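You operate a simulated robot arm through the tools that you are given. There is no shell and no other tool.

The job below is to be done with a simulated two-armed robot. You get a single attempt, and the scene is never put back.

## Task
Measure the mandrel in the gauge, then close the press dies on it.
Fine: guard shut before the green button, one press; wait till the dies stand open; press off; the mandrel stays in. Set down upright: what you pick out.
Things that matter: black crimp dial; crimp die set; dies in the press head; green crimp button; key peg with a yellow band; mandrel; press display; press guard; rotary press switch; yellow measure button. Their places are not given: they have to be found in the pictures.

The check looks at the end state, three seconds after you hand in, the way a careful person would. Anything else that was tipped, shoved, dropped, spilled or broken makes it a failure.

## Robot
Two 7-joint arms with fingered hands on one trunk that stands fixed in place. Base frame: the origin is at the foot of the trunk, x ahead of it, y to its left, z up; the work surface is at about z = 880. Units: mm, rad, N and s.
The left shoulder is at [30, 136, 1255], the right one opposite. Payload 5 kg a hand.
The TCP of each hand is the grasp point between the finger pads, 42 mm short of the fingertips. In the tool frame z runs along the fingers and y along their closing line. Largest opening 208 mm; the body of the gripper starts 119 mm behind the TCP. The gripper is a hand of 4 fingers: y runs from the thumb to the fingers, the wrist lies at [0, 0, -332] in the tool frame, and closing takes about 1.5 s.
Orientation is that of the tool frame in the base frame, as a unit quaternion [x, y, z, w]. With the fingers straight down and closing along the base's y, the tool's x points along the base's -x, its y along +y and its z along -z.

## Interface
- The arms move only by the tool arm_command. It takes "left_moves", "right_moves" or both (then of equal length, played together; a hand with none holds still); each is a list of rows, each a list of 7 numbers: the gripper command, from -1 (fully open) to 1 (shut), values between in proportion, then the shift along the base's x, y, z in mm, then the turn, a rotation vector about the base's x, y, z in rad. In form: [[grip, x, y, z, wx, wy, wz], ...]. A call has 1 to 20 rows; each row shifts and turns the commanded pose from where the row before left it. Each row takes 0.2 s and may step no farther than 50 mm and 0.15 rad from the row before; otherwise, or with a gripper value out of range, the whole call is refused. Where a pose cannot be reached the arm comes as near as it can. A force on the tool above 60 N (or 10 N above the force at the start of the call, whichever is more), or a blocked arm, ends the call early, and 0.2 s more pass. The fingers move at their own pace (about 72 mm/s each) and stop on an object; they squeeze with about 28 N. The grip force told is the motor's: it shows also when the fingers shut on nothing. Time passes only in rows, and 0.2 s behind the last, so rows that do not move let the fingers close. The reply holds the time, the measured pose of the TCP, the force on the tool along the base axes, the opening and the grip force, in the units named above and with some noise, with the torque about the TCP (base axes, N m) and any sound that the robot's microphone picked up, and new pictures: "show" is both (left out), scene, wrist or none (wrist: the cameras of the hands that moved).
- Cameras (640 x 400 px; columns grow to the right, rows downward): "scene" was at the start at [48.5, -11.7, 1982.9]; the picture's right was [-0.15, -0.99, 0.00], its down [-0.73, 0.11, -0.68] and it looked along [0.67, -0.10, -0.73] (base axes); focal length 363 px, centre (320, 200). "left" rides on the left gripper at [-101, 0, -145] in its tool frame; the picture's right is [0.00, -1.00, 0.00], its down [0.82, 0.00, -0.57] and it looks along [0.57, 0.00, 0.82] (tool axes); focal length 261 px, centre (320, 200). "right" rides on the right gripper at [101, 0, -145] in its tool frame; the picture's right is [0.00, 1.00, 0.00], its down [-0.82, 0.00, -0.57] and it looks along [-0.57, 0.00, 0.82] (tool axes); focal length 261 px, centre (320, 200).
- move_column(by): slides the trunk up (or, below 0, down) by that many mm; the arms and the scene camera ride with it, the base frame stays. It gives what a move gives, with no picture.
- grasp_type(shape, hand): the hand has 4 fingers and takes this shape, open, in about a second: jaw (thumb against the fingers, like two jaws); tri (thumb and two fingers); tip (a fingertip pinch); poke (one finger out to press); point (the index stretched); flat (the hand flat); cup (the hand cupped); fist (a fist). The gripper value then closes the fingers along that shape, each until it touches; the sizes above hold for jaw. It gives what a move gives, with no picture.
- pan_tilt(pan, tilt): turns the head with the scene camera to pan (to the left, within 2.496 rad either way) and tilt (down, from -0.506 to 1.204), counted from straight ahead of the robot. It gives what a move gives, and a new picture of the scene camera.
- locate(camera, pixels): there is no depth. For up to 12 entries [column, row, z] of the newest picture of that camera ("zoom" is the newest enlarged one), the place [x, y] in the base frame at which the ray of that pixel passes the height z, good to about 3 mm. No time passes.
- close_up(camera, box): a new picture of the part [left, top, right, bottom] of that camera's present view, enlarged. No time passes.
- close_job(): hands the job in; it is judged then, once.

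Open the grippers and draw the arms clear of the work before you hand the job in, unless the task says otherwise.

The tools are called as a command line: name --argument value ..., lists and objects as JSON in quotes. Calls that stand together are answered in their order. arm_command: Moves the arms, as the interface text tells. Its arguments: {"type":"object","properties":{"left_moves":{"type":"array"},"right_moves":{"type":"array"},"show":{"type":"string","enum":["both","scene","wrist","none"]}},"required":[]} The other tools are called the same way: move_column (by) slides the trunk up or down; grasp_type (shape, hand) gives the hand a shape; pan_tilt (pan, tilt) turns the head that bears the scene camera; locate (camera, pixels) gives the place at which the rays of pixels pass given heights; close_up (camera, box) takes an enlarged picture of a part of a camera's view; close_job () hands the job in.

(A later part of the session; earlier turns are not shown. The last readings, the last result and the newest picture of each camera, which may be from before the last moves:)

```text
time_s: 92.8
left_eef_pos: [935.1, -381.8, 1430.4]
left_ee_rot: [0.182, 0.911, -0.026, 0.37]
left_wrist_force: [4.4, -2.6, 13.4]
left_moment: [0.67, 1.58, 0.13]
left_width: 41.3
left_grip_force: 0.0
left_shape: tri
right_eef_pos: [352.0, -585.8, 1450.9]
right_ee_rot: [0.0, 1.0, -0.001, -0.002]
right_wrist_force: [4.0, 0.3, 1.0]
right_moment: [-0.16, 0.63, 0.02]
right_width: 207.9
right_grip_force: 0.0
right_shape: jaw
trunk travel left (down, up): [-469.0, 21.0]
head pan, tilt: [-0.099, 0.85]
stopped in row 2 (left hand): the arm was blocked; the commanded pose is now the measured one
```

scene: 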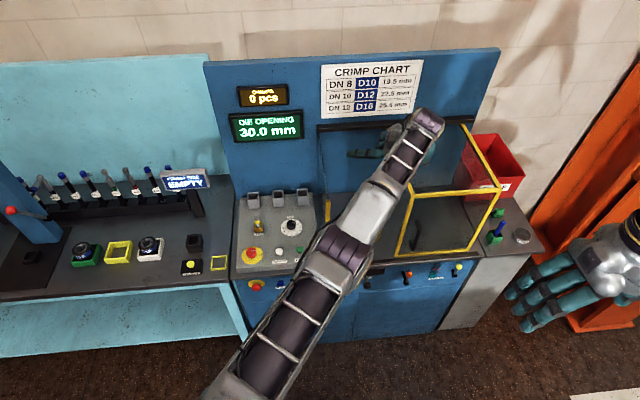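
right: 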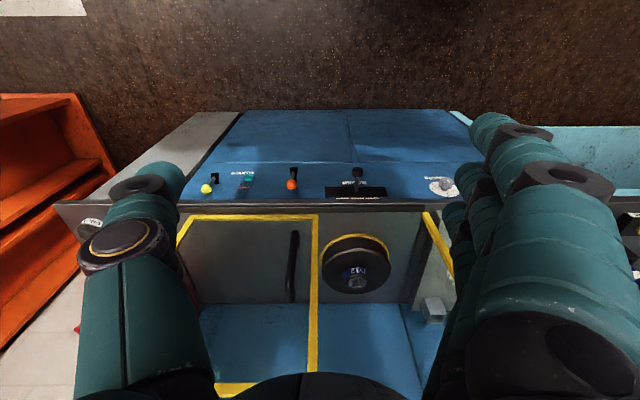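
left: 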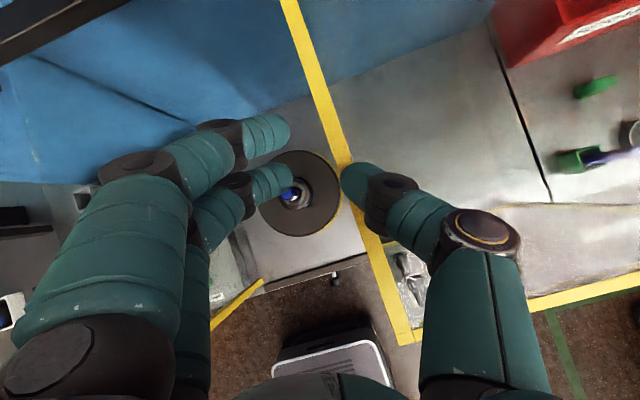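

The arm jumped upward and stopped ("blocked"). I look before moving on.

arm_command --left_moves '[[0.6, 0, 0, 0, 0, 0, 0]]' --show "both"

```text
time_s: 93.2
left_eef_pos: [926.0, -376.9, 1420.7]
left_ee_rot: [0.18, 0.913, -0.019, 0.365]
left_wrist_force: [0.9, 2.5, 0.4]
left_moment: [-0.19, 0.0, -0.17]
left_width: 41.8
left_grip_force: 0.1
left_shape: tri
right_eef_pos: [344.3, -587.7, 1453.9]
right_ee_rot: [0.0, 1.0, -0.001, 0.001]
right_wrist_force: [-0.6, 1.3, 0.7]
right_moment: [-0.14, -0.04, 0.02]
right_width: 207.9
right_grip_force: 0.1
right_shape: jaw
trunk travel left (down, up): [-469.0, 21.0]
head pan, tilt: [-0.099, 0.85]
```

scene: 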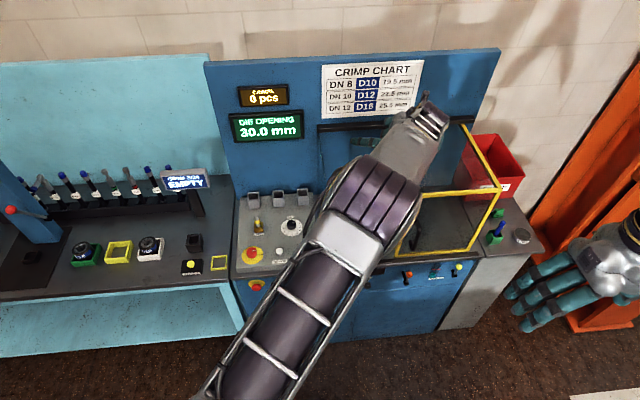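
left: 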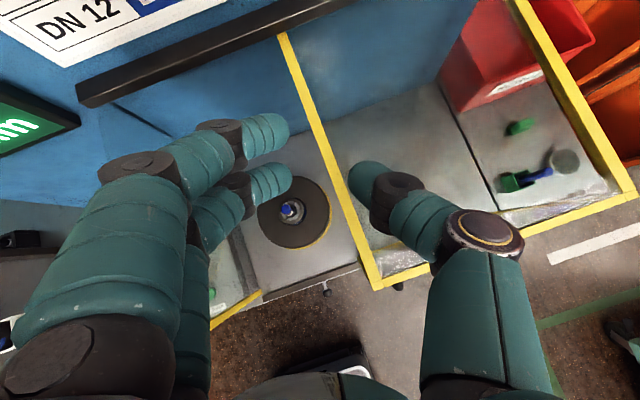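

The elbow has bent upward now and all items look intact. I retreat toward the robot.

arm_command --left_moves '[[0.6, -30, 10, 0, 0, 0, 0], [0.6, -40, 15, 0, 0, 0, 0], [0.6, -40, 20, 0, 0, 0, 0], [0.6, -40, 25, 0, 0, 0, 0], [0.6, -40, 25, 0, 0, 0, 0]]' --show "both"

```text
time_s: 94.4
left_eef_pos: [734.7, -283.8, 1420.1]
left_ee_rot: [0.181, 0.913, -0.019, 0.365]
left_wrist_force: [-0.8, 1.9, -0.4]
left_moment: [-0.07, -0.03, -0.03]
left_width: 41.7
left_grip_force: 0.1
left_shape: tri
right_eef_pos: [340.9, -588.0, 1453.5]
right_ee_rot: [0.001, 1.0, -0.001, 0.001]
right_wrist_force: [-0.4, 0.4, 1.1]
right_moment: [-0.08, -0.09, 0.01]
right_width: 208.0
right_grip_force: 0.1
right_shape: jaw
trunk travel left (down, up): [-469.0, 21.0]
head pan, tilt: [-0.099, 0.85]
```

scene: 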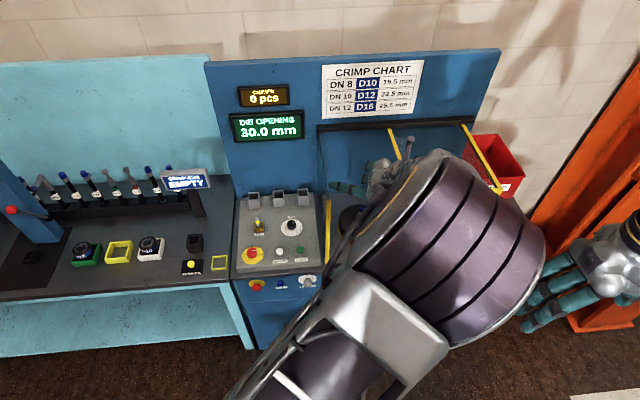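
left: 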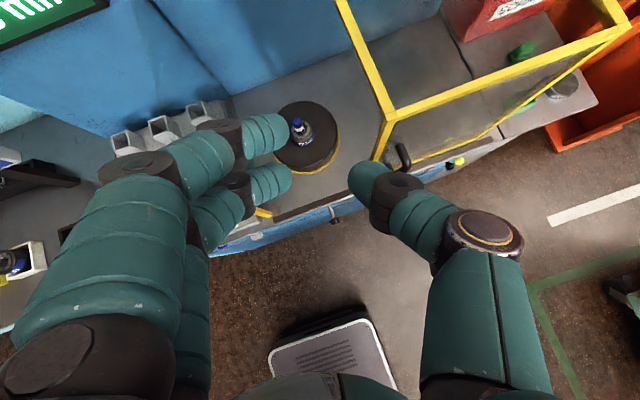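

The mandrel is visible standing in the die at (300,130). I turn the left hand back to vertical while moving it to the left, then lower the trunk.

arm_command --left_moves '[[0.6, -15, 40, 0, 0.0066, 0.1255, 0.0622], [0.6, -15, 40, 0, 0.0066, 0.1255, 0.0622], [0.6, -15, 40, 0, 0.0066, 0.1255, 0.0622], [0.6, -15, 40, 0, 0.0066, 0.1255, 0.0622], [0.6, -15, 40, 0, 0.0066, 0.1255, 0.0622], [0.6, -15, 40, 0, 0.0066, 0.1255, 0.0622], [0.6, 0, 45, 0, 0, 0, 0], [0.6, 0, 45, 0, 0, 0, 0], [0.6, 0, 45, 0, 0, 0, 0], [0.6, 0, 45, 0, 0, 0, 0]]' --show "none"

move_column --by -194

grasp_type --shape "poke" --hand "left"

pan_tilt --pan -0.3 --tilt 0.8

```text
time_s: 96.6
left_eef_pos: [645.3, 134.5, 1416.7]
left_ee_rot: [0.001, 1.0, -0.002, -0.002]
left_wrist_force: [-0.1, 0.6, 0.3]
left_moment: [-0.07, -0.04, -0.05]
left_width: 41.6
left_grip_force: 0.0
left_shape: tri
right_eef_pos: [343.7, -586.7, 1453.5]
right_ee_rot: [-0.001, 1.0, -0.001, 0.001]
right_wrist_force: [0.9, 1.8, -0.2]
right_moment: [-0.16, -0.07, -0.01]
right_width: 208.1
right_grip_force: 0.0
right_shape: jaw
trunk travel left (down, up): [-469.0, 21.0]
head pan, tilt: [-0.099, 0.85]
```

```text
time_s: 98.7
left_eef_pos: [644.1, 133.2, 1222.5]
left_ee_rot: [0.001, 1.0, 0.0, -0.002]
left_wrist_force: [-0.3, 0.7, -0.2]
left_moment: [0.0, -0.02, 0.0]
left_width: 41.3
left_grip_force: 0.1
left_shape: tri
right_eef_pos: [344.6, -589.6, 1258.6]
right_ee_rot: [0.001, 1.0, 0.0, 0.0]
right_wrist_force: [-0.1, -0.4, 1.0]
right_moment: [-0.04, -0.03, 0.03]
right_width: 207.9
right_grip_force: 0.0
right_shape: jaw
trunk travel left (down, up): [-275.0, 215.0]
head pan, tilt: [-0.099, 0.85]
```

```text
time_s: 99.6
left_eef_pos: [645.1, 132.2, 1221.0]
left_ee_rot: [0.001, 1.0, 0.0, -0.001]
left_wrist_force: [0.0, -0.3, 0.2]
left_moment: [-0.02, -0.02, -0.02]
left_width: 0.0
left_grip_force: 0.0
left_shape: poke
right_eef_pos: [344.8, -589.8, 1258.5]
right_ee_rot: [0.001, 1.0, 0.0, 0.0]
right_wrist_force: [-0.2, -0.9, 0.3]
right_moment: [-0.01, -0.02, 0.0]
right_width: 207.9
right_grip_force: 0.2
right_shape: jaw
trunk travel left (down, up): [-275.0, 215.0]
head pan, tilt: [-0.099, 0.85]
```

```text
time_s: 100.3
left_eef_pos: [645.0, 134.1, 1220.7]
left_ee_rot: [0.001, 1.0, 0.0, -0.002]
left_wrist_force: [-0.4, 0.4, -0.5]
left_moment: [-0.01, -0.01, 0.0]
left_width: 0.0
left_grip_force: 0.0
left_shape: poke
right_eef_pos: [344.7, -589.4, 1259.0]
right_ee_rot: [0.001, 1.0, 0.001, 0.0]
right_wrist_force: [-0.1, -0.3, 0.1]
right_moment: [0.0, -0.03, -0.02]
right_width: 207.8
right_grip_force: 0.1
right_shape: jaw
trunk travel left (down, up): [-275.0, 215.0]
head pan, tilt: [-0.3, 0.799]
```

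scene: 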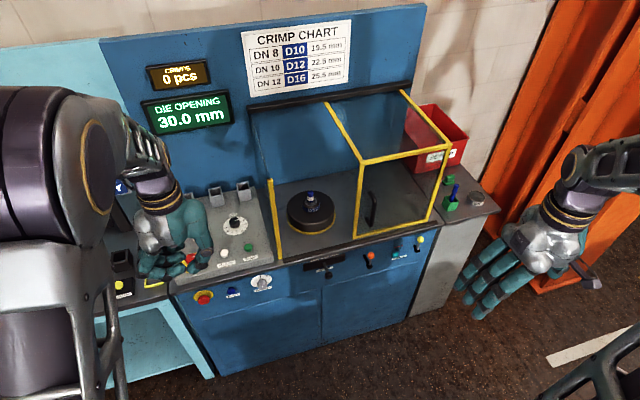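

close_up --camera "scene" --box '[270, 170, 360, 250]'

close_up --camera "scene" --box '[240, 80, 480, 270]'

```text
5.00 times, centred on (315, 210) of scene
```

zoom: 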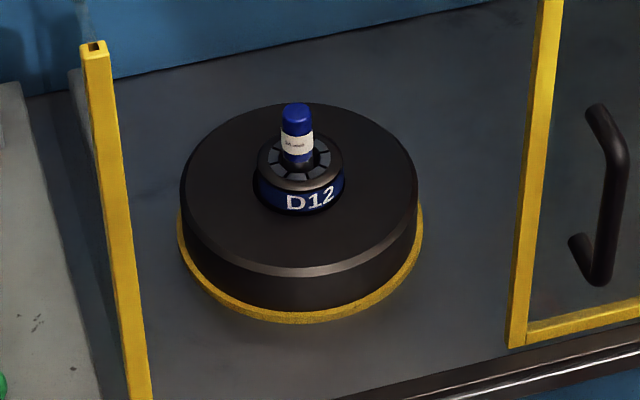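

```text
2.11 times, centred on (360, 175) of scene
```

zoom: 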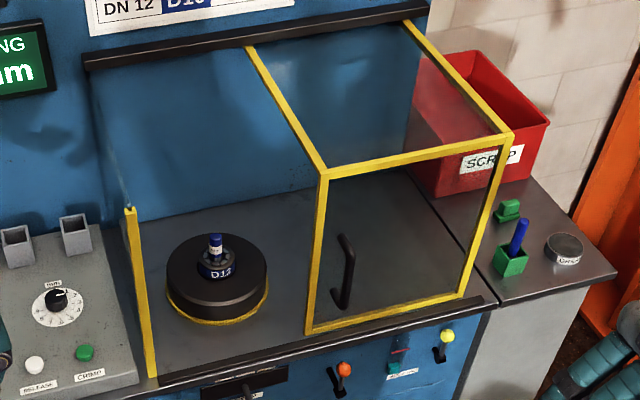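

The mandrel stands upright in the dies. Next the guard: I locate its handle, bottom corner (371,226.6) and top bend (371,192).

locate --camera "scene" --pixels '[[371, 226.6, 960], [371, 226.6, 980], [371, 226.6, 1000], [371, 226.6, 1020], [371, 192, 1080], [371, 192, 1100], [371, 192, 1120], [371, 192, 1140], [374, 210, 1050], [374, 210, 1070]]'

```text
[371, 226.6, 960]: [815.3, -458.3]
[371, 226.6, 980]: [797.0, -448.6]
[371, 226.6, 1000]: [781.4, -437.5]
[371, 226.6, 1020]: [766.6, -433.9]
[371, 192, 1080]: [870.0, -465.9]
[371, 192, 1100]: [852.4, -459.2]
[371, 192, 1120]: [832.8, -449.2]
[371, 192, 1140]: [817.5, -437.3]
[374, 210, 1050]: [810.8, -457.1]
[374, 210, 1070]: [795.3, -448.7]
```

Handle bar is at about (789,-441), z 990–1115. I bring the right hand with the tri shape, tilted forward, in front of the handle.

grasp_type --shape "tri" --hand "right"

arm_command --right_moves '[[0.1, 40, 15, -15, 0, 0, 0], [0.1, 40, 15, -15, 0, 0, 0], [0.1, 40, 15, -15, 0, -0.1, 0], [0.1, 40, 18, -15, 0, -0.1, 0], [0.1, 40, 18, -15, 0, -0.1, 0], [0.1, 40, 18, -15, 0, -0.1, 0], [0.1, 40, 18, -15, 0, -0.1, 0], [0.1, 40, 18, -15, 0, -0.1, 0], [0.1, 10, 14, -8, 0, 0, 0]]' --show "both"

```text
time_s: 101.2
left_eef_pos: [645.7, 132.6, 1221.8]
left_ee_rot: [0.001, 1.0, 0.0, -0.002]
left_wrist_force: [0.7, 0.2, 0.1]
left_moment: [-0.02, -0.04, 0.01]
left_width: 0.2
left_grip_force: 0.1
left_shape: poke
right_eef_pos: [344.5, -589.1, 1257.9]
right_ee_rot: [0.0, 1.0, 0.0, 0.0]
right_wrist_force: [-0.1, 0.4, -0.2]
right_moment: [0.03, 0.0, 0.02]
right_width: 207.6
right_grip_force: 0.0
right_shape: tri
trunk travel left (down, up): [-275.0, 215.0]
head pan, tilt: [-0.3, 0.799]
```

```text
time_s: 103.2
left_eef_pos: [645.7, 134.2, 1220.9]
left_ee_rot: [0.001, 1.0, -0.001, -0.002]
left_wrist_force: [-0.2, 0.2, -0.3]
left_moment: [-0.06, 0.0, 0.02]
left_width: 0.0
left_grip_force: 0.0
left_shape: poke
right_eef_pos: [674.9, -441.8, 1129.9]
right_ee_rot: [0.0, 0.955, -0.001, 0.297]
right_wrist_force: [-0.6, 0.1, 0.7]
right_moment: [0.03, 0.01, 0.01]
right_width: 94.3
right_grip_force: 0.0
right_shape: tri
trunk travel left (down, up): [-275.0, 215.0]
head pan, tilt: [-0.3, 0.799]
```

scene: 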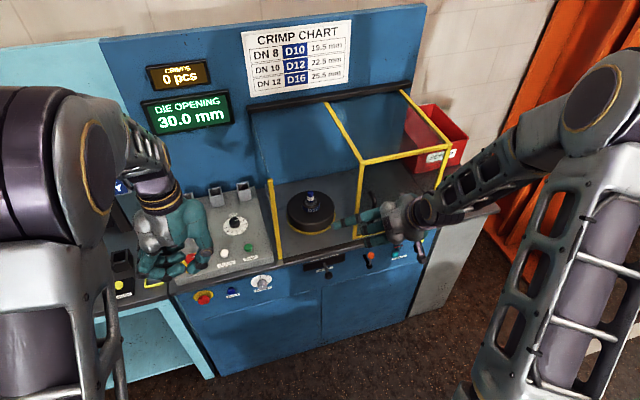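
right: 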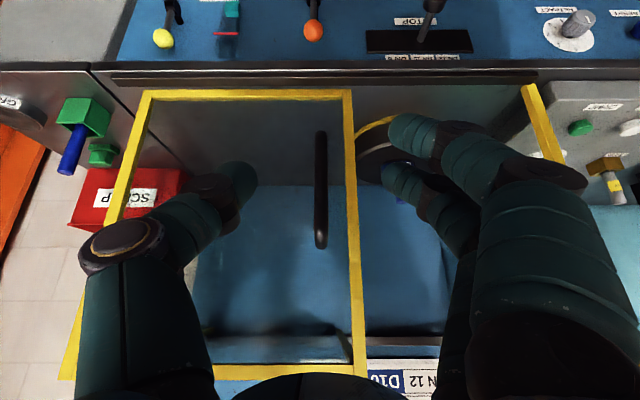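

The handle bar lies midway between thumb and fingers. I advance to it and close.

arm_command --right_moves '[[0.1, 30, 1, -20, 0, 0, 0], [0.1, 30, 0, -20, 0, 0, 0], [0.1, 25, 0, -15, 0, 0, 0], [0.1, 13, 0, -10, 0, 0, 0]]' --show "both"

close_up --camera "scene" --box '[320, 150, 450, 270]'

```text
time_s: 104.2
left_eef_pos: [646.1, 132.8, 1220.6]
left_ee_rot: [0.001, 1.0, 0.0, -0.003]
left_wrist_force: [0.5, -0.7, -0.2]
left_moment: [-0.02, 0.03, -0.05]
left_width: 0.0
left_grip_force: 0.1
left_shape: poke
right_eef_pos: [773.4, -442.1, 1064.2]
right_ee_rot: [0.0, 0.955, 0.0, 0.296]
right_wrist_force: [0.7, -0.3, -1.0]
right_moment: [0.01, -0.03, -0.03]
right_width: 94.5
right_grip_force: 0.0
right_shape: tri
trunk travel left (down, up): [-275.0, 215.0]
head pan, tilt: [-0.3, 0.799]
```

scene: 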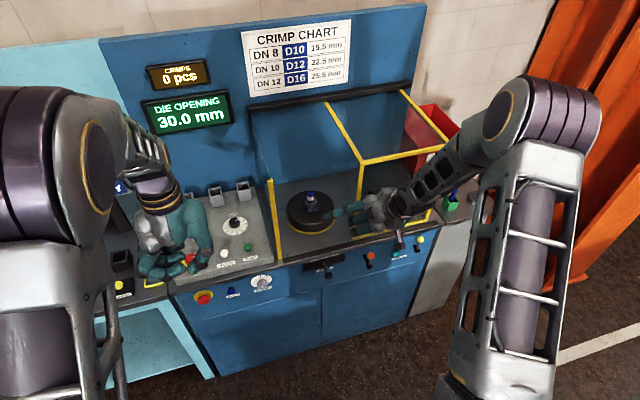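
right: 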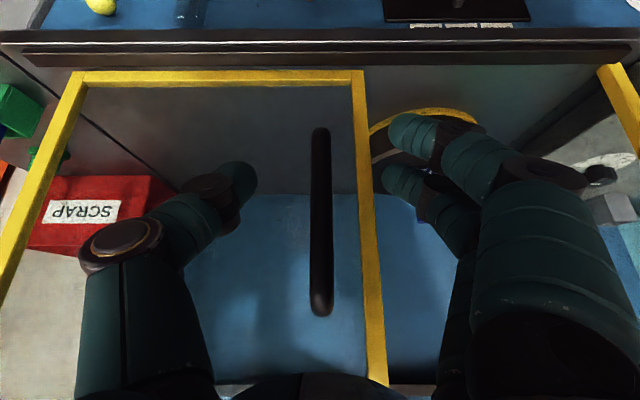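

```text
3.33 times, centred on (385, 210) of scene
```

zoom: 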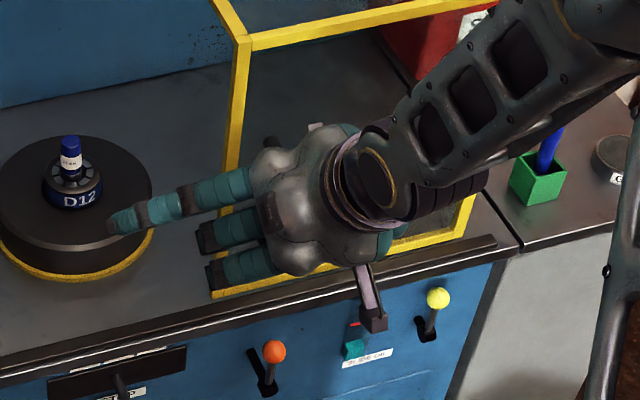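

Positions look right without contact. I close on the bar.

arm_command --right_moves '[[0.4, 0, 0, 0, 0, 0, 0], [0.6, 0, 0, 0, 0, 0, 0], [0.8, 0, 0, 0, 0, 0, 0], [1, 0, 0, 0, 0, 0, 0], [1, 0, 0, 0, 0, 0, 0], [1, 0, 0, 0, 0, 0, 0], [1, 0, 0, 0, 0, 0, 0], [1, 0, 0, 0, 0, 0, 0]]' --show "wrist"

```text
time_s: 106.0
left_eef_pos: [645.8, 133.0, 1220.8]
left_ee_rot: [0.0, 1.0, 0.0, -0.002]
left_wrist_force: [0.2, 0.1, 0.5]
left_moment: [-0.03, -0.02, 0.01]
left_width: 0.0
left_grip_force: 0.1
left_shape: poke
right_eef_pos: [772.6, -441.7, 1063.9]
right_ee_rot: [0.0, 0.955, 0.0, 0.296]
right_wrist_force: [2.1, -1.1, -1.1]
right_moment: [0.07, 0.0, -0.02]
right_width: 2.4
right_grip_force: 27.8
right_shape: tri
trunk travel left (down, up): [-275.0, 215.0]
head pan, tilt: [-0.3, 0.799]
```

right: 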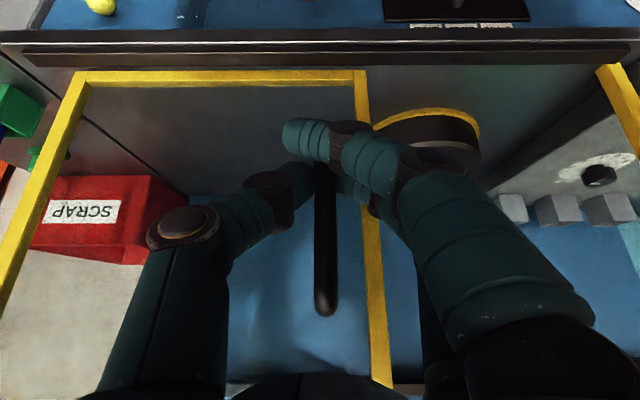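

Bar gripped. I slide the guard to the left, first a short test.

arm_command --right_moves '[[1, 0, 8, 0, 0, 0, 0], [1, 0, 10, 0, 0, 0, 0], [1, 0, 12, 0, 0, 0, 0]]' --show "wrist"

```text
time_s: 106.8
left_eef_pos: [645.6, 133.6, 1221.4]
left_ee_rot: [0.001, 1.0, 0.0, -0.002]
left_wrist_force: [0.1, 0.6, -0.9]
left_moment: [-0.08, 0.05, 0.03]
left_width: 0.1
left_grip_force: 0.0
left_shape: poke
right_eef_pos: [773.3, -409.6, 1064.7]
right_ee_rot: [0.0, 0.956, 0.0, 0.295]
right_wrist_force: [3.0, -0.2, -8.4]
right_moment: [0.07, 0.11, 0.06]
right_width: 2.3
right_grip_force: 27.7
right_shape: tri
trunk travel left (down, up): [-275.0, 215.0]
head pan, tilt: [-0.3, 0.799]
```

right: 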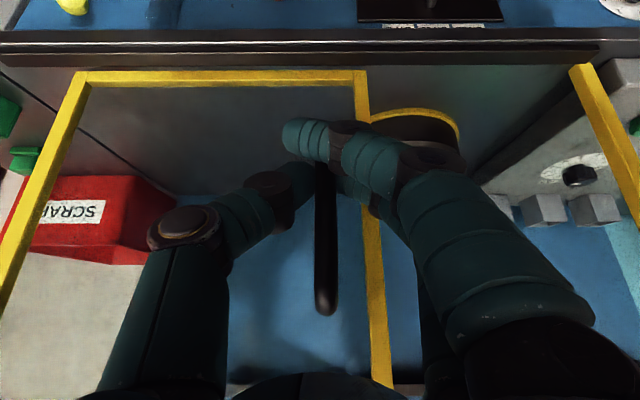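

The guard follows. I continue sliding.

arm_command --right_moves '[[1, 0, 16, 0, 0, 0, 0], [1, 0, 18, 0, 0, 0, 0], [1, 0, 18, 0, 0, 0, 0], [1, 0, 18, 0, 0, 0, 0], [1, 0, 18, 0, 0, 0, 0], [1, 0, 18, 0, 0, 0, 0], [1, 0, 18, 0, 0, 0, 0], [1, 0, 18, 0, 0, 0, 0], [1, 0, 18, 0, 0, 0, 0], [1, 0, 18, 0, 0, 0, 0], [1, 0, 16, 0, 0, 0, 0]]' --show "both"

```text
time_s: 109.2
left_eef_pos: [646.0, 132.8, 1220.8]
left_ee_rot: [0.001, 1.0, -0.001, -0.003]
left_wrist_force: [-0.2, 0.8, -0.5]
left_moment: [-0.06, 0.02, -0.01]
left_width: 0.0
left_grip_force: 0.0
left_shape: poke
right_eef_pos: [771.4, -215.5, 1064.2]
right_ee_rot: [-0.001, 0.955, 0.0, 0.296]
right_wrist_force: [7.1, 1.7, -6.0]
right_moment: [0.15, -0.06, 0.01]
right_width: 1.7
right_grip_force: 27.5
right_shape: tri
trunk travel left (down, up): [-275.0, 215.0]
head pan, tilt: [-0.3, 0.799]
```

scene: 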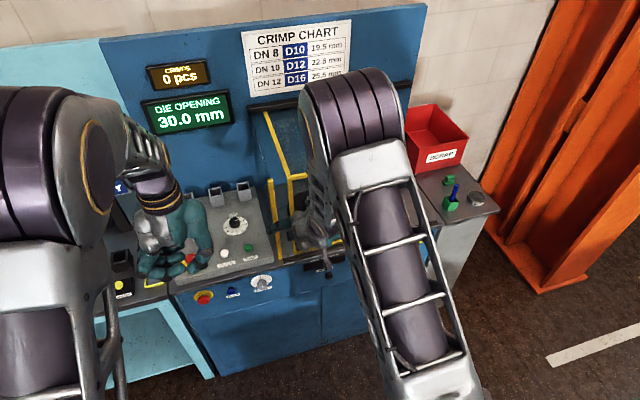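
right: 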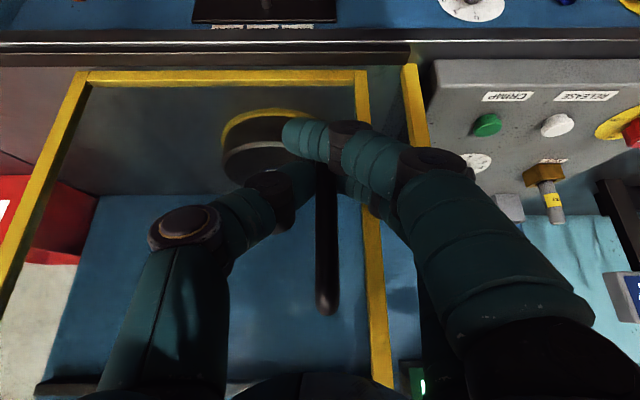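

About 45 mm left to the fixed post; I go on in small steps.

arm_command --right_moves '[[1, 0, 8, 0, 0, 0, 0], [1, 0, 8, 0, 0, 0, 0], [1, 0, 8, 0, 0, 0, 0], [1, 0, 6, 0, 0, 0, 0], [1, 0, 6, 0, 0, 0, 0]]' --show "wrist"

```text
time_s: 110.4
left_eef_pos: [645.3, 132.4, 1220.3]
left_ee_rot: [0.0, 1.0, 0.0, -0.003]
left_wrist_force: [0.0, 0.1, -0.7]
left_moment: [-0.03, 0.01, 0.01]
left_width: 0.0
left_grip_force: 0.1
left_shape: poke
right_eef_pos: [773.0, -179.0, 1064.5]
right_ee_rot: [-0.001, 0.956, 0.0, 0.295]
right_wrist_force: [1.3, 3.2, -8.0]
right_moment: [0.14, 0.06, 0.07]
right_width: 1.5
right_grip_force: 28.6
right_shape: tri
trunk travel left (down, up): [-275.0, 215.0]
head pan, tilt: [-0.3, 0.799]
```

right: 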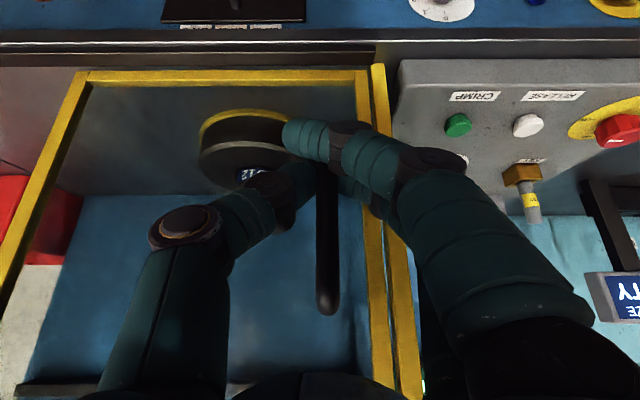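

Small gap left beside the post. I continue in 4 mm steps until it stops.

arm_command --right_moves '[[1, 0, 4, 0, 0, 0, 0], [1, 0, 4, 0, 0, 0, 0], [1, 0, 4, 0, 0, 0, 0]]' --show "wrist"

close_up --camera "right" --box '[340, 40, 440, 140]'

```text
time_s: 111.2
left_eef_pos: [644.5, 132.3, 1222.1]
left_ee_rot: [0.0, 1.0, 0.0, -0.001]
left_wrist_force: [0.8, 0.8, -0.8]
left_moment: [-0.08, -0.01, 0.02]
left_width: 0.0
left_grip_force: 0.2
left_shape: poke
right_eef_pos: [773.7, -171.2, 1064.5]
right_ee_rot: [0.002, 0.956, -0.002, 0.295]
right_wrist_force: [-5.7, -18.1, -2.8]
right_moment: [-0.41, 0.17, -0.24]
right_width: 2.4
right_grip_force: 28.1
right_shape: tri
trunk travel left (down, up): [-275.0, 215.0]
head pan, tilt: [-0.3, 0.799]
```

right: 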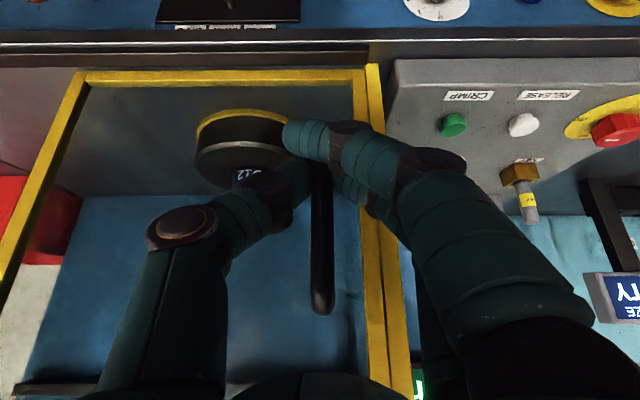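

```text
4.00 times, centred on (390, 90) of right
```

zoom: 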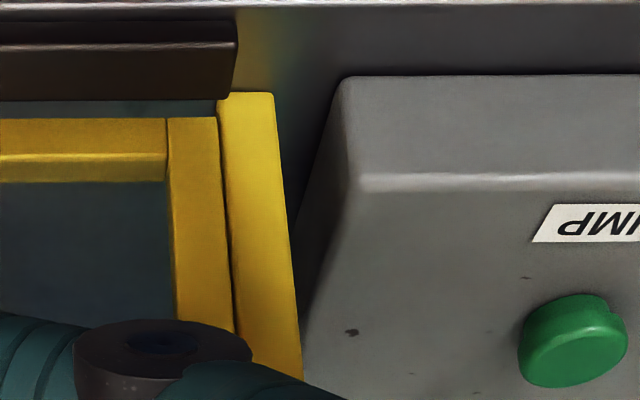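

The guard meets the post (18 N). I give one more small push, then release and withdraw the right hand.

arm_command --right_moves '[[1, 0, 3, 0, 0, 0, 0], [1, 0, 0, 0, 0, 0, 0]]' --show "none"

close_up --camera "right" --box '[340, 40, 440, 140]'

```text
time_s: 111.8
left_eef_pos: [644.6, 130.5, 1221.8]
left_ee_rot: [0.0, 1.0, 0.001, -0.001]
left_wrist_force: [-0.5, -0.2, 0.4]
left_moment: [0.01, 0.01, 0.01]
left_width: 0.2
left_grip_force: 0.0
left_shape: poke
right_eef_pos: [772.7, -168.0, 1065.5]
right_ee_rot: [0.002, 0.955, -0.001, 0.295]
right_wrist_force: [-7.2, -31.5, 0.4]
right_moment: [-0.73, 0.16, -0.51]
right_width: 3.5
right_grip_force: 28.0
right_shape: tri
trunk travel left (down, up): [-275.0, 215.0]
head pan, tilt: [-0.3, 0.799]
```

```text
4.00 times, centred on (390, 90) of right
```

zoom: 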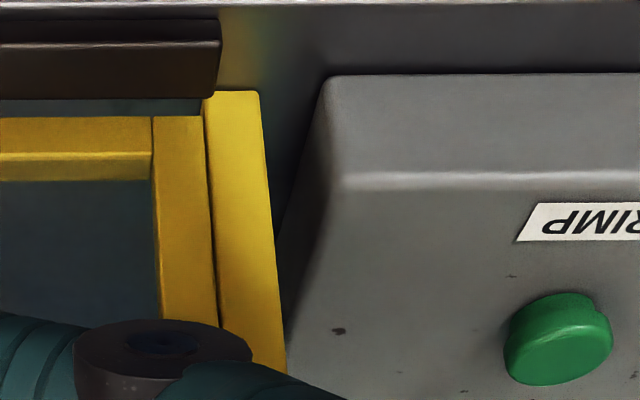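

Guard is firmly shut. I ease back, open, and withdraw the right hand.

arm_command --right_moves '[[1, 0, -3, 0, 0, 0, 0], [0.6, 0, 0, 0, 0, 0, 0], [0.3, 0, 0, 0, 0, 0, 0], [0.1, 0, 0, 0, 0, 0, 0], [0.1, 0, 0, 0, 0, 0, 0], [0.1, 0, 0, 0, 0, 0, 0], [0.1, -25, 0, 20, 0, 0, 0], [0.1, -35, 0, 25, 0, 0, 0], [0.1, -40, 0, 15, 0, 0, 0], [0.1, -40, -20, 10, 0, 0, 0], [0.1, -40, -25, 10, 0, 0, 0], [0.1, -30, -35, 0, 0, 0, 0], [0.1, -30, -35, 0, 0, 0, 0], [0.1, -20, -40, 0, 0, 0, 0], [0.1, -20, -40, 0, 0, 0, 0]]' --show "both"

```text
time_s: 115.0
left_eef_pos: [643.7, 129.4, 1221.7]
left_ee_rot: [0.002, 1.0, 0.001, 0.0]
left_wrist_force: [-0.4, -2.1, 0.5]
left_moment: [0.34, -0.11, 0.03]
left_width: 0.0
left_grip_force: 0.0
left_shape: poke
right_eef_pos: [516.2, -373.2, 1147.2]
right_ee_rot: [0.0, 0.955, 0.001, 0.296]
right_wrist_force: [-1.4, -1.0, 0.0]
right_moment: [0.07, -0.05, 0.14]
right_width: 92.9
right_grip_force: 0.1
right_shape: tri
right hand out of reach, approached as far as the arm can: row 13, 14
trunk travel left (down, up): [-275.0, 215.0]
head pan, tilt: [-0.3, 0.799]
```

scene: 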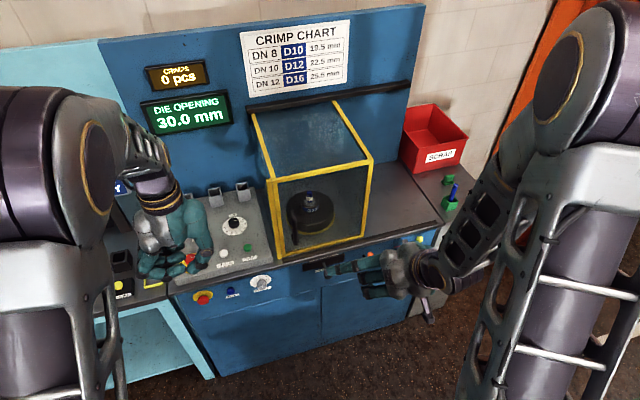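
right: 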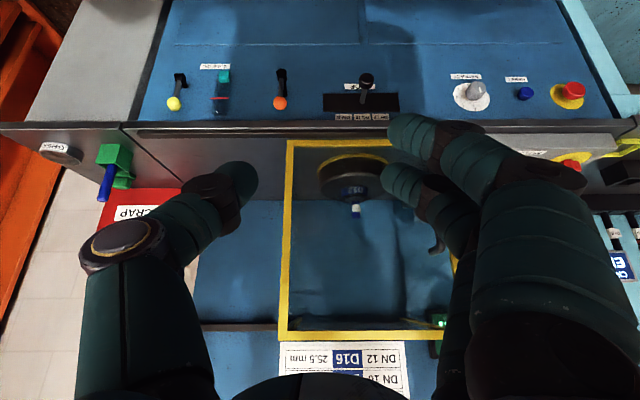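

The guard now covers the head, and a small green light shows at (440,322) in the right view. I take a closer look.

close_up --camera "right" --box '[400, 290, 480, 370]'

close_up --camera "scene" --box '[230, 90, 400, 270]'

locate --camera "scene" --pixels '[[248, 246, 925], [223, 253, 925], [248, 246, 935]]'

```text
5.00 times, centred on (440, 330) of right
```

zoom: 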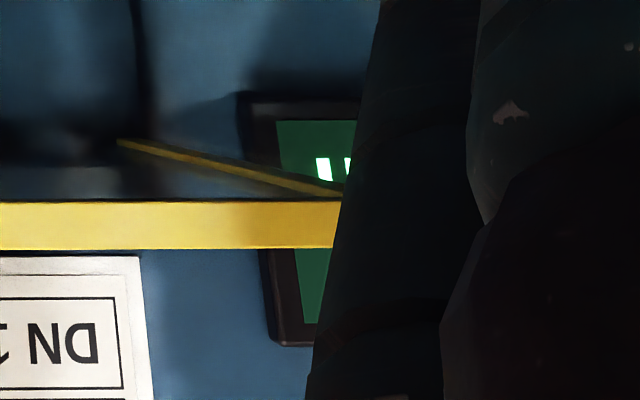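

```text
2.22 times, centred on (315, 180) of scene
```

zoom: 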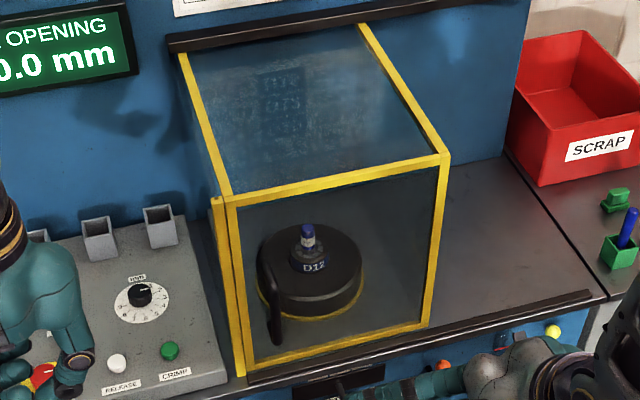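

```text
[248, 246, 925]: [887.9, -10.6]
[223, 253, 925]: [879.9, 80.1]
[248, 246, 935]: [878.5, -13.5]
```

Guard is fully shut with the mandrel inside. To keep the left hand clear of the post while pressing CRIMP at (877,-14), I turn it -1.2 rad and move above the button.

arm_command --left_moves '[[-1, 10, -5, -5, 0, 0, -0.15], [-1, 10, -5, -5, 0, 0, -0.15], [-1, 20, -10, -10, 0, 0, -0.15], [-1, 20, -10, -10, 0, 0, -0.15], [-1, 30, -10, -10, 0, 0, -0.15], [-1, 30, -10, -10, 0, 0, -0.15], [-1, 30, -20, -20, 0, 0, -0.15], [-1, 30, -20, -20, 0, 0, -0.15], [-1, 30, -28, -20, 0, 0, 0], [-1, 23, -26, -20, 0, 0, 0]]' --show "both"

```text
time_s: 117.4
left_eef_pos: [881.6, 5.7, 1099.3]
left_ee_rot: [0.559, 0.829, 0.009, -0.006]
left_wrist_force: [-13.0, 67.4, 11.5]
left_moment: [-12.15, -2.28, 1.48]
left_width: 0.2
left_grip_force: 0.1
left_shape: poke
right_eef_pos: [514.8, -372.2, 1147.7]
right_ee_rot: [0.002, 0.955, -0.001, 0.296]
right_wrist_force: [0.8, -2.7, 0.5]
right_moment: [0.29, -0.03, 0.21]
right_width: 93.6
right_grip_force: 0.1
right_shape: tri
trunk travel left (down, up): [-275.0, 215.0]
head pan, tilt: [-0.3, 0.799]
stopped in row 10 (left hand): the force on the tool passed its limit at 73 N (the readings are from after the stop); the commanded pose is now the measured one
```

scene: 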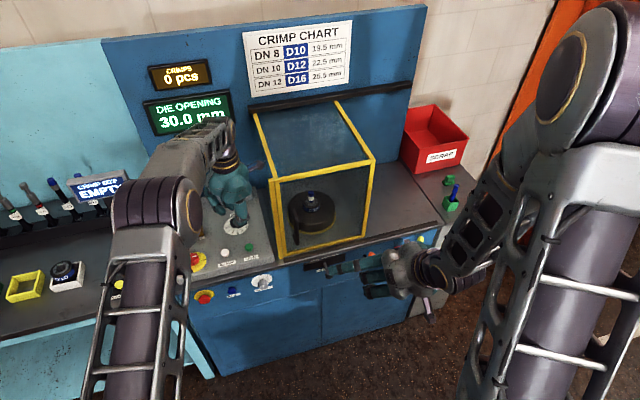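
left: 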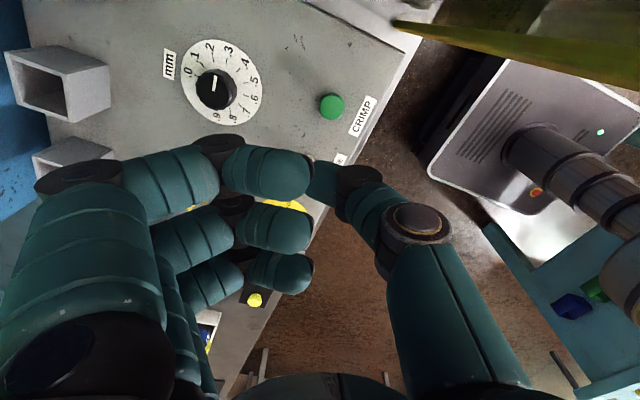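

The wrist camera side touched the guard/post at z≈1280. I back off to +y and will turn the hand the other way (+1.1 rad), so the camera points away.

arm_command --left_moves '[[-1, -10, 20, 5, 0, 0, 0], [-1, -20, 30, 10, 0, 0, 0.1], [-1, -20, 30, 10, 0, 0, 0.15], [-1, -20, 10, 10, 0, 0, 0.15], [-1, -20, 0, 0, 0, 0, 0.15], [-1, 0, 0, 0, 0, 0, 0.15], [-1, 0, 0, 0, 0, 0, 0.15], [-1, 0, 0, 0, 0, 0, 0.15], [-1, 0, 0, 0, 0, 0, 0.15], [-1, 0, 0, 0, 0, 0, 0.15], [-1, 0, 0, 0, 0, 0, 0.15], [-1, 0, 0, 0, 0, 0, 0.15], [-1, 0, 0, 0, 0, 0, 0.15], [-1, 0, 0, 0, 0, 0, 0.15], [-1, 0, 0, 0, 0, 0, 0.15], [-1, 0, 0, 0, 0, 0, 0.15], [-1, 0, 0, 0, 0, 0, 0.1]]' --show "both"

close_up --camera "scene" --box '[230, 90, 400, 270]'

close_up --camera "scene" --box '[255, 165, 295, 265]'

```text
time_s: 121.0
left_eef_pos: [791.3, 82.0, 1130.6]
left_ee_rot: [-0.525, 0.851, -0.001, -0.004]
left_wrist_force: [0.6, -0.2, -0.2]
left_moment: [0.0, 0.03, 0.0]
left_width: 0.0
left_grip_force: 0.1
left_shape: poke
right_eef_pos: [517.6, -371.2, 1145.6]
right_ee_rot: [0.001, 0.955, 0.001, 0.295]
right_wrist_force: [0.5, 0.3, 0.0]
right_moment: [0.01, -0.03, 0.02]
right_width: 93.3
right_grip_force: 0.1
right_shape: tri
trunk travel left (down, up): [-275.0, 215.0]
head pan, tilt: [-0.3, 0.799]
```

scene: 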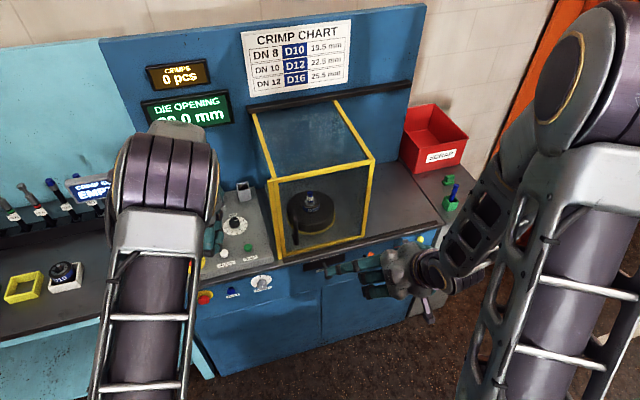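
left: 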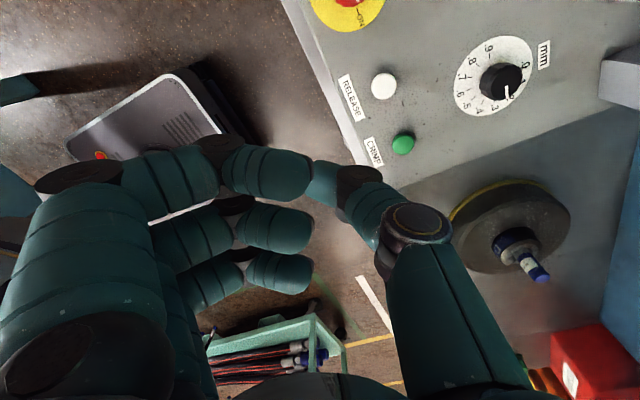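

```text
2.22 times, centred on (315, 180) of scene
```

zoom: 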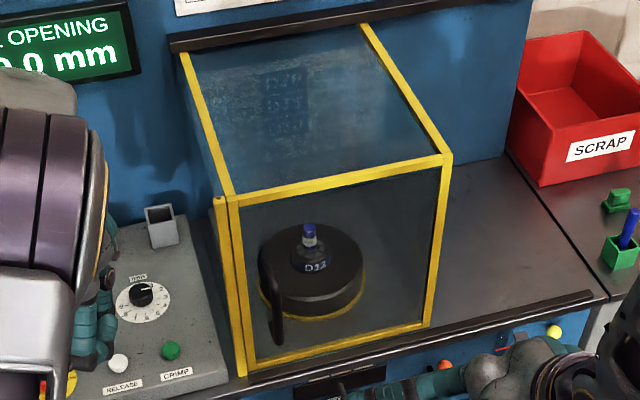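

```text
4.00 times, centred on (275, 215) of scene
```

zoom: 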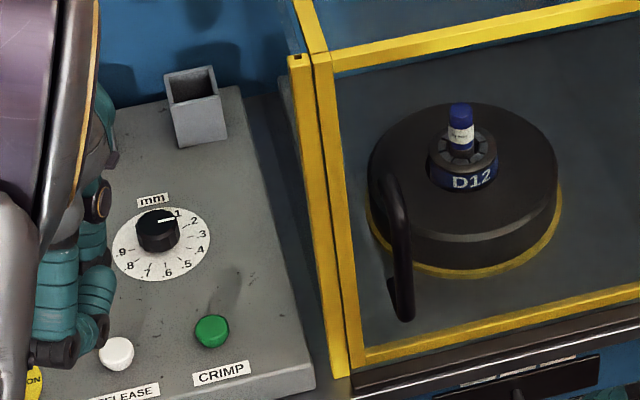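

The guard still looks flush with the post; I check the gap from the right camera.

close_up --camera "right" --box '[260, 120, 460, 350]'

close_up --camera "scene" --box '[255, 170, 285, 190]'

close_up --camera "scene" --box '[270, 240, 300, 265]'

```text
1.74 times, centred on (360, 235) of right
```

zoom: 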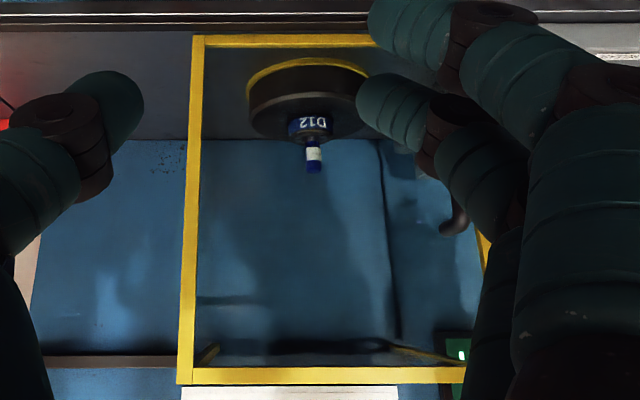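

```text
16.00 times, centred on (270, 180) of scene
```

zoom: 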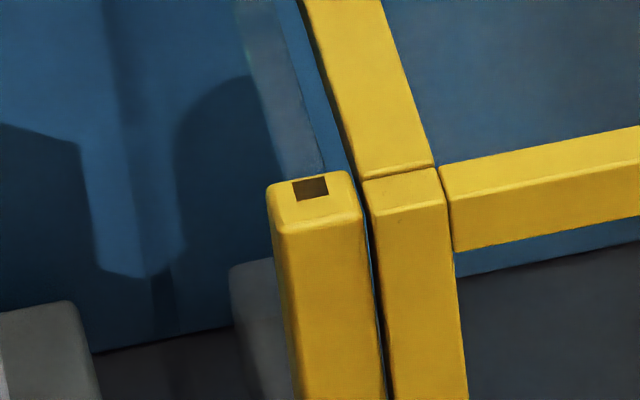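

```text
16.00 times, centred on (285, 252) of scene
```

zoom: 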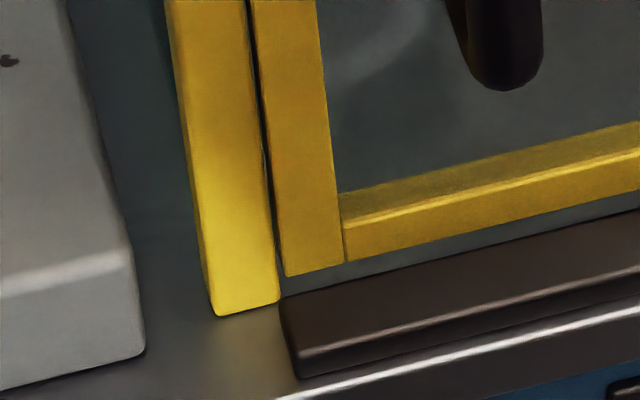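

Only a hairline gap (~2 mm) shows. To be sure it's shut I regrip the handle with the right hand and press it left once more; the left hand moves aside first.

arm_command --left_moves '[[-1, 0, 30, 0, 0, 0, 0], [-1, 0, 30, 0, 0, 0, 0], [-1, 0, 30, 0, 0, 0, 0], [-1, 0, 0, 0, 0, 0, 0], [-1, 0, 0, 0, 0, 0, 0], [-1, 0, 0, 0, 0, 0, 0], [-1, 0, 0, 0, 0, 0, 0], [-1, 0, 0, 0, 0, 0, 0], [-1, 0, 0, 0, 0, 0, 0]]' --right_moves '[[0.1, 0, 40, 0, 0, 0, 0], [0.1, 20, 40, 0, 0, 0, 0], [0.1, 25, 40, 0, 0, 0, 0], [0.1, 25, 40, 0, 0, 0, 0], [0.1, 25, 40, -5, 0, 0, 0], [0.1, 40, 0, -15, 0, 0, 0], [0.1, 40, 0, -20, 0, 0, 0], [0.1, 40, 0, -23, 0, 0, 0], [0.1, 38, 0, -20, 0, 0, 0]]' --show "both"

```text
time_s: 123.0
left_eef_pos: [795.1, 171.0, 1129.4]
left_ee_rot: [-0.524, 0.852, -0.002, -0.006]
left_wrist_force: [1.2, -0.5, -0.8]
left_moment: [0.05, 0.11, -0.03]
left_width: 0.1
left_grip_force: 0.0
left_shape: poke
right_eef_pos: [790.1, -180.9, 1062.4]
right_ee_rot: [0.0, 0.956, 0.001, 0.294]
right_wrist_force: [1.3, 0.3, -0.5]
right_moment: [-0.01, 0.07, 0.02]
right_width: 93.1
right_grip_force: 0.1
right_shape: tri
right hand out of reach, approached as far as the arm can: row 1
trunk travel left (down, up): [-275.0, 215.0]
head pan, tilt: [-0.3, 0.799]
```

scene: 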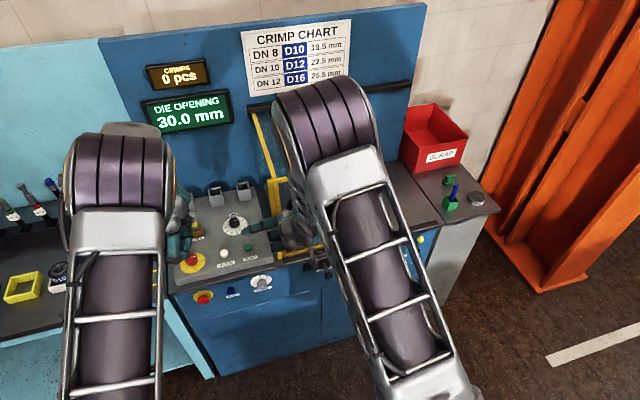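
right: 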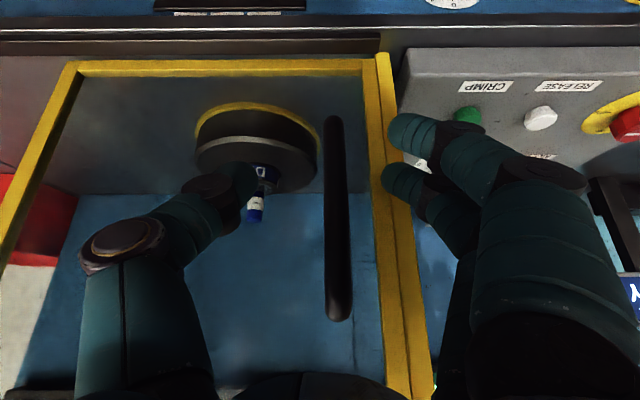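
left: 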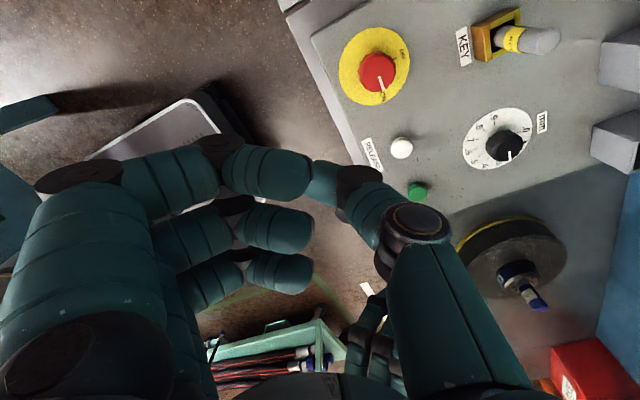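

The hand is 17 mm deeper than before; I step back 17 mm, center on the bar (+11 in y), and close.

arm_command --right_moves '[[0.1, -17, 0, 2, 0, 0, 0], [0.1, 0, 11, 0, 0, 0, 0], [0.4, 0, 0, 0, 0, 0, 0], [0.6, 0, 0, 0, 0, 0, 0], [0.8, 0, 0, 0, 0, 0, 0], [1, 0, 0, 0, 0, 0, 0], [1, 0, 0, 0, 0, 0, 0], [1, 0, 0, 0, 0, 0, 0], [1, 0, 0, 0, 0, 0, 0]]' --show "wrist"

arm_command --right_moves '[[1, 0, 2, 0, 0, 0, 0], [1, 0, 2, 0, 0, 0, 0], [1, 0, 2, 0, 0, 0, 0]]' --show "wrist"

```text
time_s: 125.0
left_eef_pos: [795.5, 171.9, 1131.4]
left_ee_rot: [-0.525, 0.851, -0.002, -0.004]
left_wrist_force: [-1.0, 0.2, 0.4]
left_moment: [0.03, 0.0, -0.01]
left_width: 0.1
left_grip_force: 0.0
left_shape: poke
right_eef_pos: [769.6, -168.5, 1066.3]
right_ee_rot: [0.001, 0.956, 0.0, 0.295]
right_wrist_force: [2.5, -7.1, -2.9]
right_moment: [-0.04, -0.03, -0.09]
right_width: 4.6
right_grip_force: 27.5
right_shape: tri
trunk travel left (down, up): [-275.0, 215.0]
head pan, tilt: [-0.3, 0.799]
```

right: 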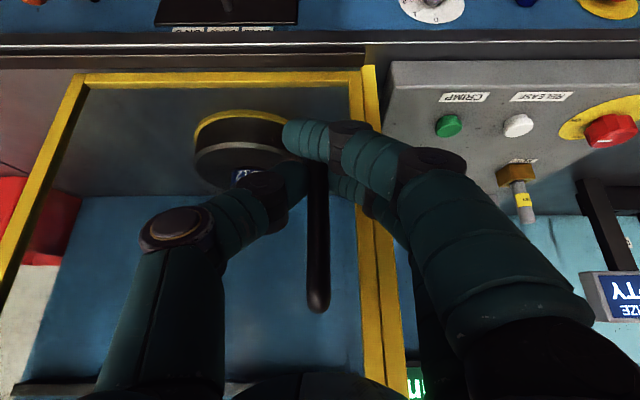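

```text
time_s: 125.8
left_eef_pos: [794.2, 171.8, 1131.6]
left_ee_rot: [-0.523, 0.852, -0.003, -0.004]
left_wrist_force: [-0.9, 1.0, -0.1]
left_moment: [-0.06, -0.05, 0.0]
left_width: 0.0
left_grip_force: 0.0
left_shape: poke
right_eef_pos: [770.7, -164.9, 1066.5]
right_ee_rot: [0.002, 0.956, 0.0, 0.294]
right_wrist_force: [1.0, -26.3, 8.9]
right_moment: [-0.67, -0.16, -0.42]
right_width: 5.8
right_grip_force: 27.8
right_shape: tri
trunk travel left (down, up): [-275.0, 215.0]
head pan, tilt: [-0.3, 0.799]
```

right: 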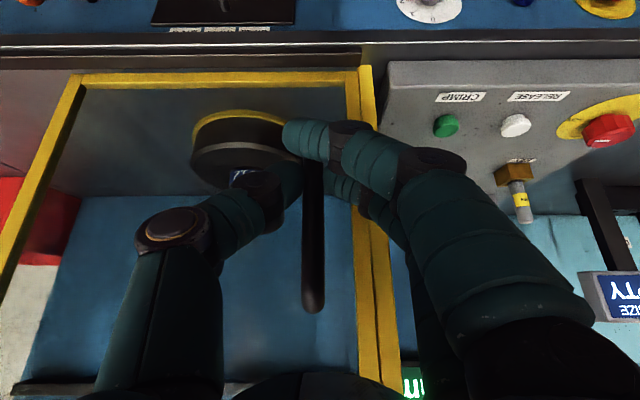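

It was at the stop already (force rises at once). I release and withdraw the right hand clear.

arm_command --right_moves '[[1, 0, -4, 0, 0, 0, 0], [0.6, 0, 0, 0, 0, 0, 0], [0.3, 0, 0, 0, 0, 0, 0], [0.1, 0, 0, 0, 0, 0, 0], [0.1, 0, 0, 0, 0, 0, 0], [0.1, 0, 0, 0, 0, 0, 0], [0.1, -25, 0, 20, 0, 0, 0], [0.1, -35, 0, 25, 0, 0, 0], [0.1, -40, 0, 15, 0, 0, 0], [0.1, -30, -30, 10, 0, 0, 0], [0.1, -30, -35, 10, 0, 0, 0], [0.1, -10, -45, 0, 0, 0, 0], [0.1, 0, -45, 0, 0, 0, 0], [0.1, 0, -45, 0, 0, 0, 0], [0.1, 0, -45, 0, 0, 0, 0]]' --show "scene"

close_up --camera "scene" --box '[255, 165, 295, 265]'

```text
time_s: 129.0
left_eef_pos: [794.9, 169.0, 1130.4]
left_ee_rot: [-0.524, 0.852, -0.002, -0.004]
left_wrist_force: [0.2, -1.8, 0.4]
left_moment: [0.26, 0.03, 0.0]
left_width: 0.0
left_grip_force: 0.1
left_shape: poke
right_eef_pos: [602.1, -412.2, 1143.0]
right_ee_rot: [0.0, 0.956, 0.001, 0.295]
right_wrist_force: [-0.6, -1.6, -0.8]
right_moment: [0.06, 0.01, 0.03]
right_width: 93.3
right_grip_force: 0.0
right_shape: tri
trunk travel left (down, up): [-275.0, 215.0]
head pan, tilt: [-0.3, 0.799]
```

scene: 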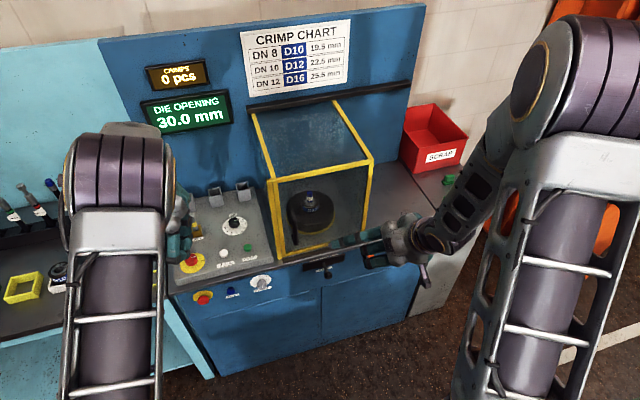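

```text
4.00 times, centred on (275, 215) of scene
```

zoom: 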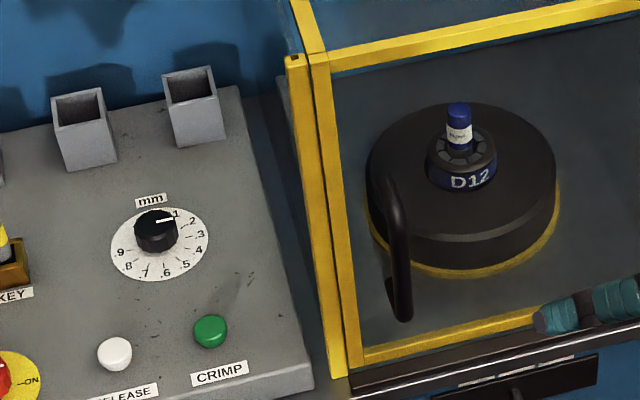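

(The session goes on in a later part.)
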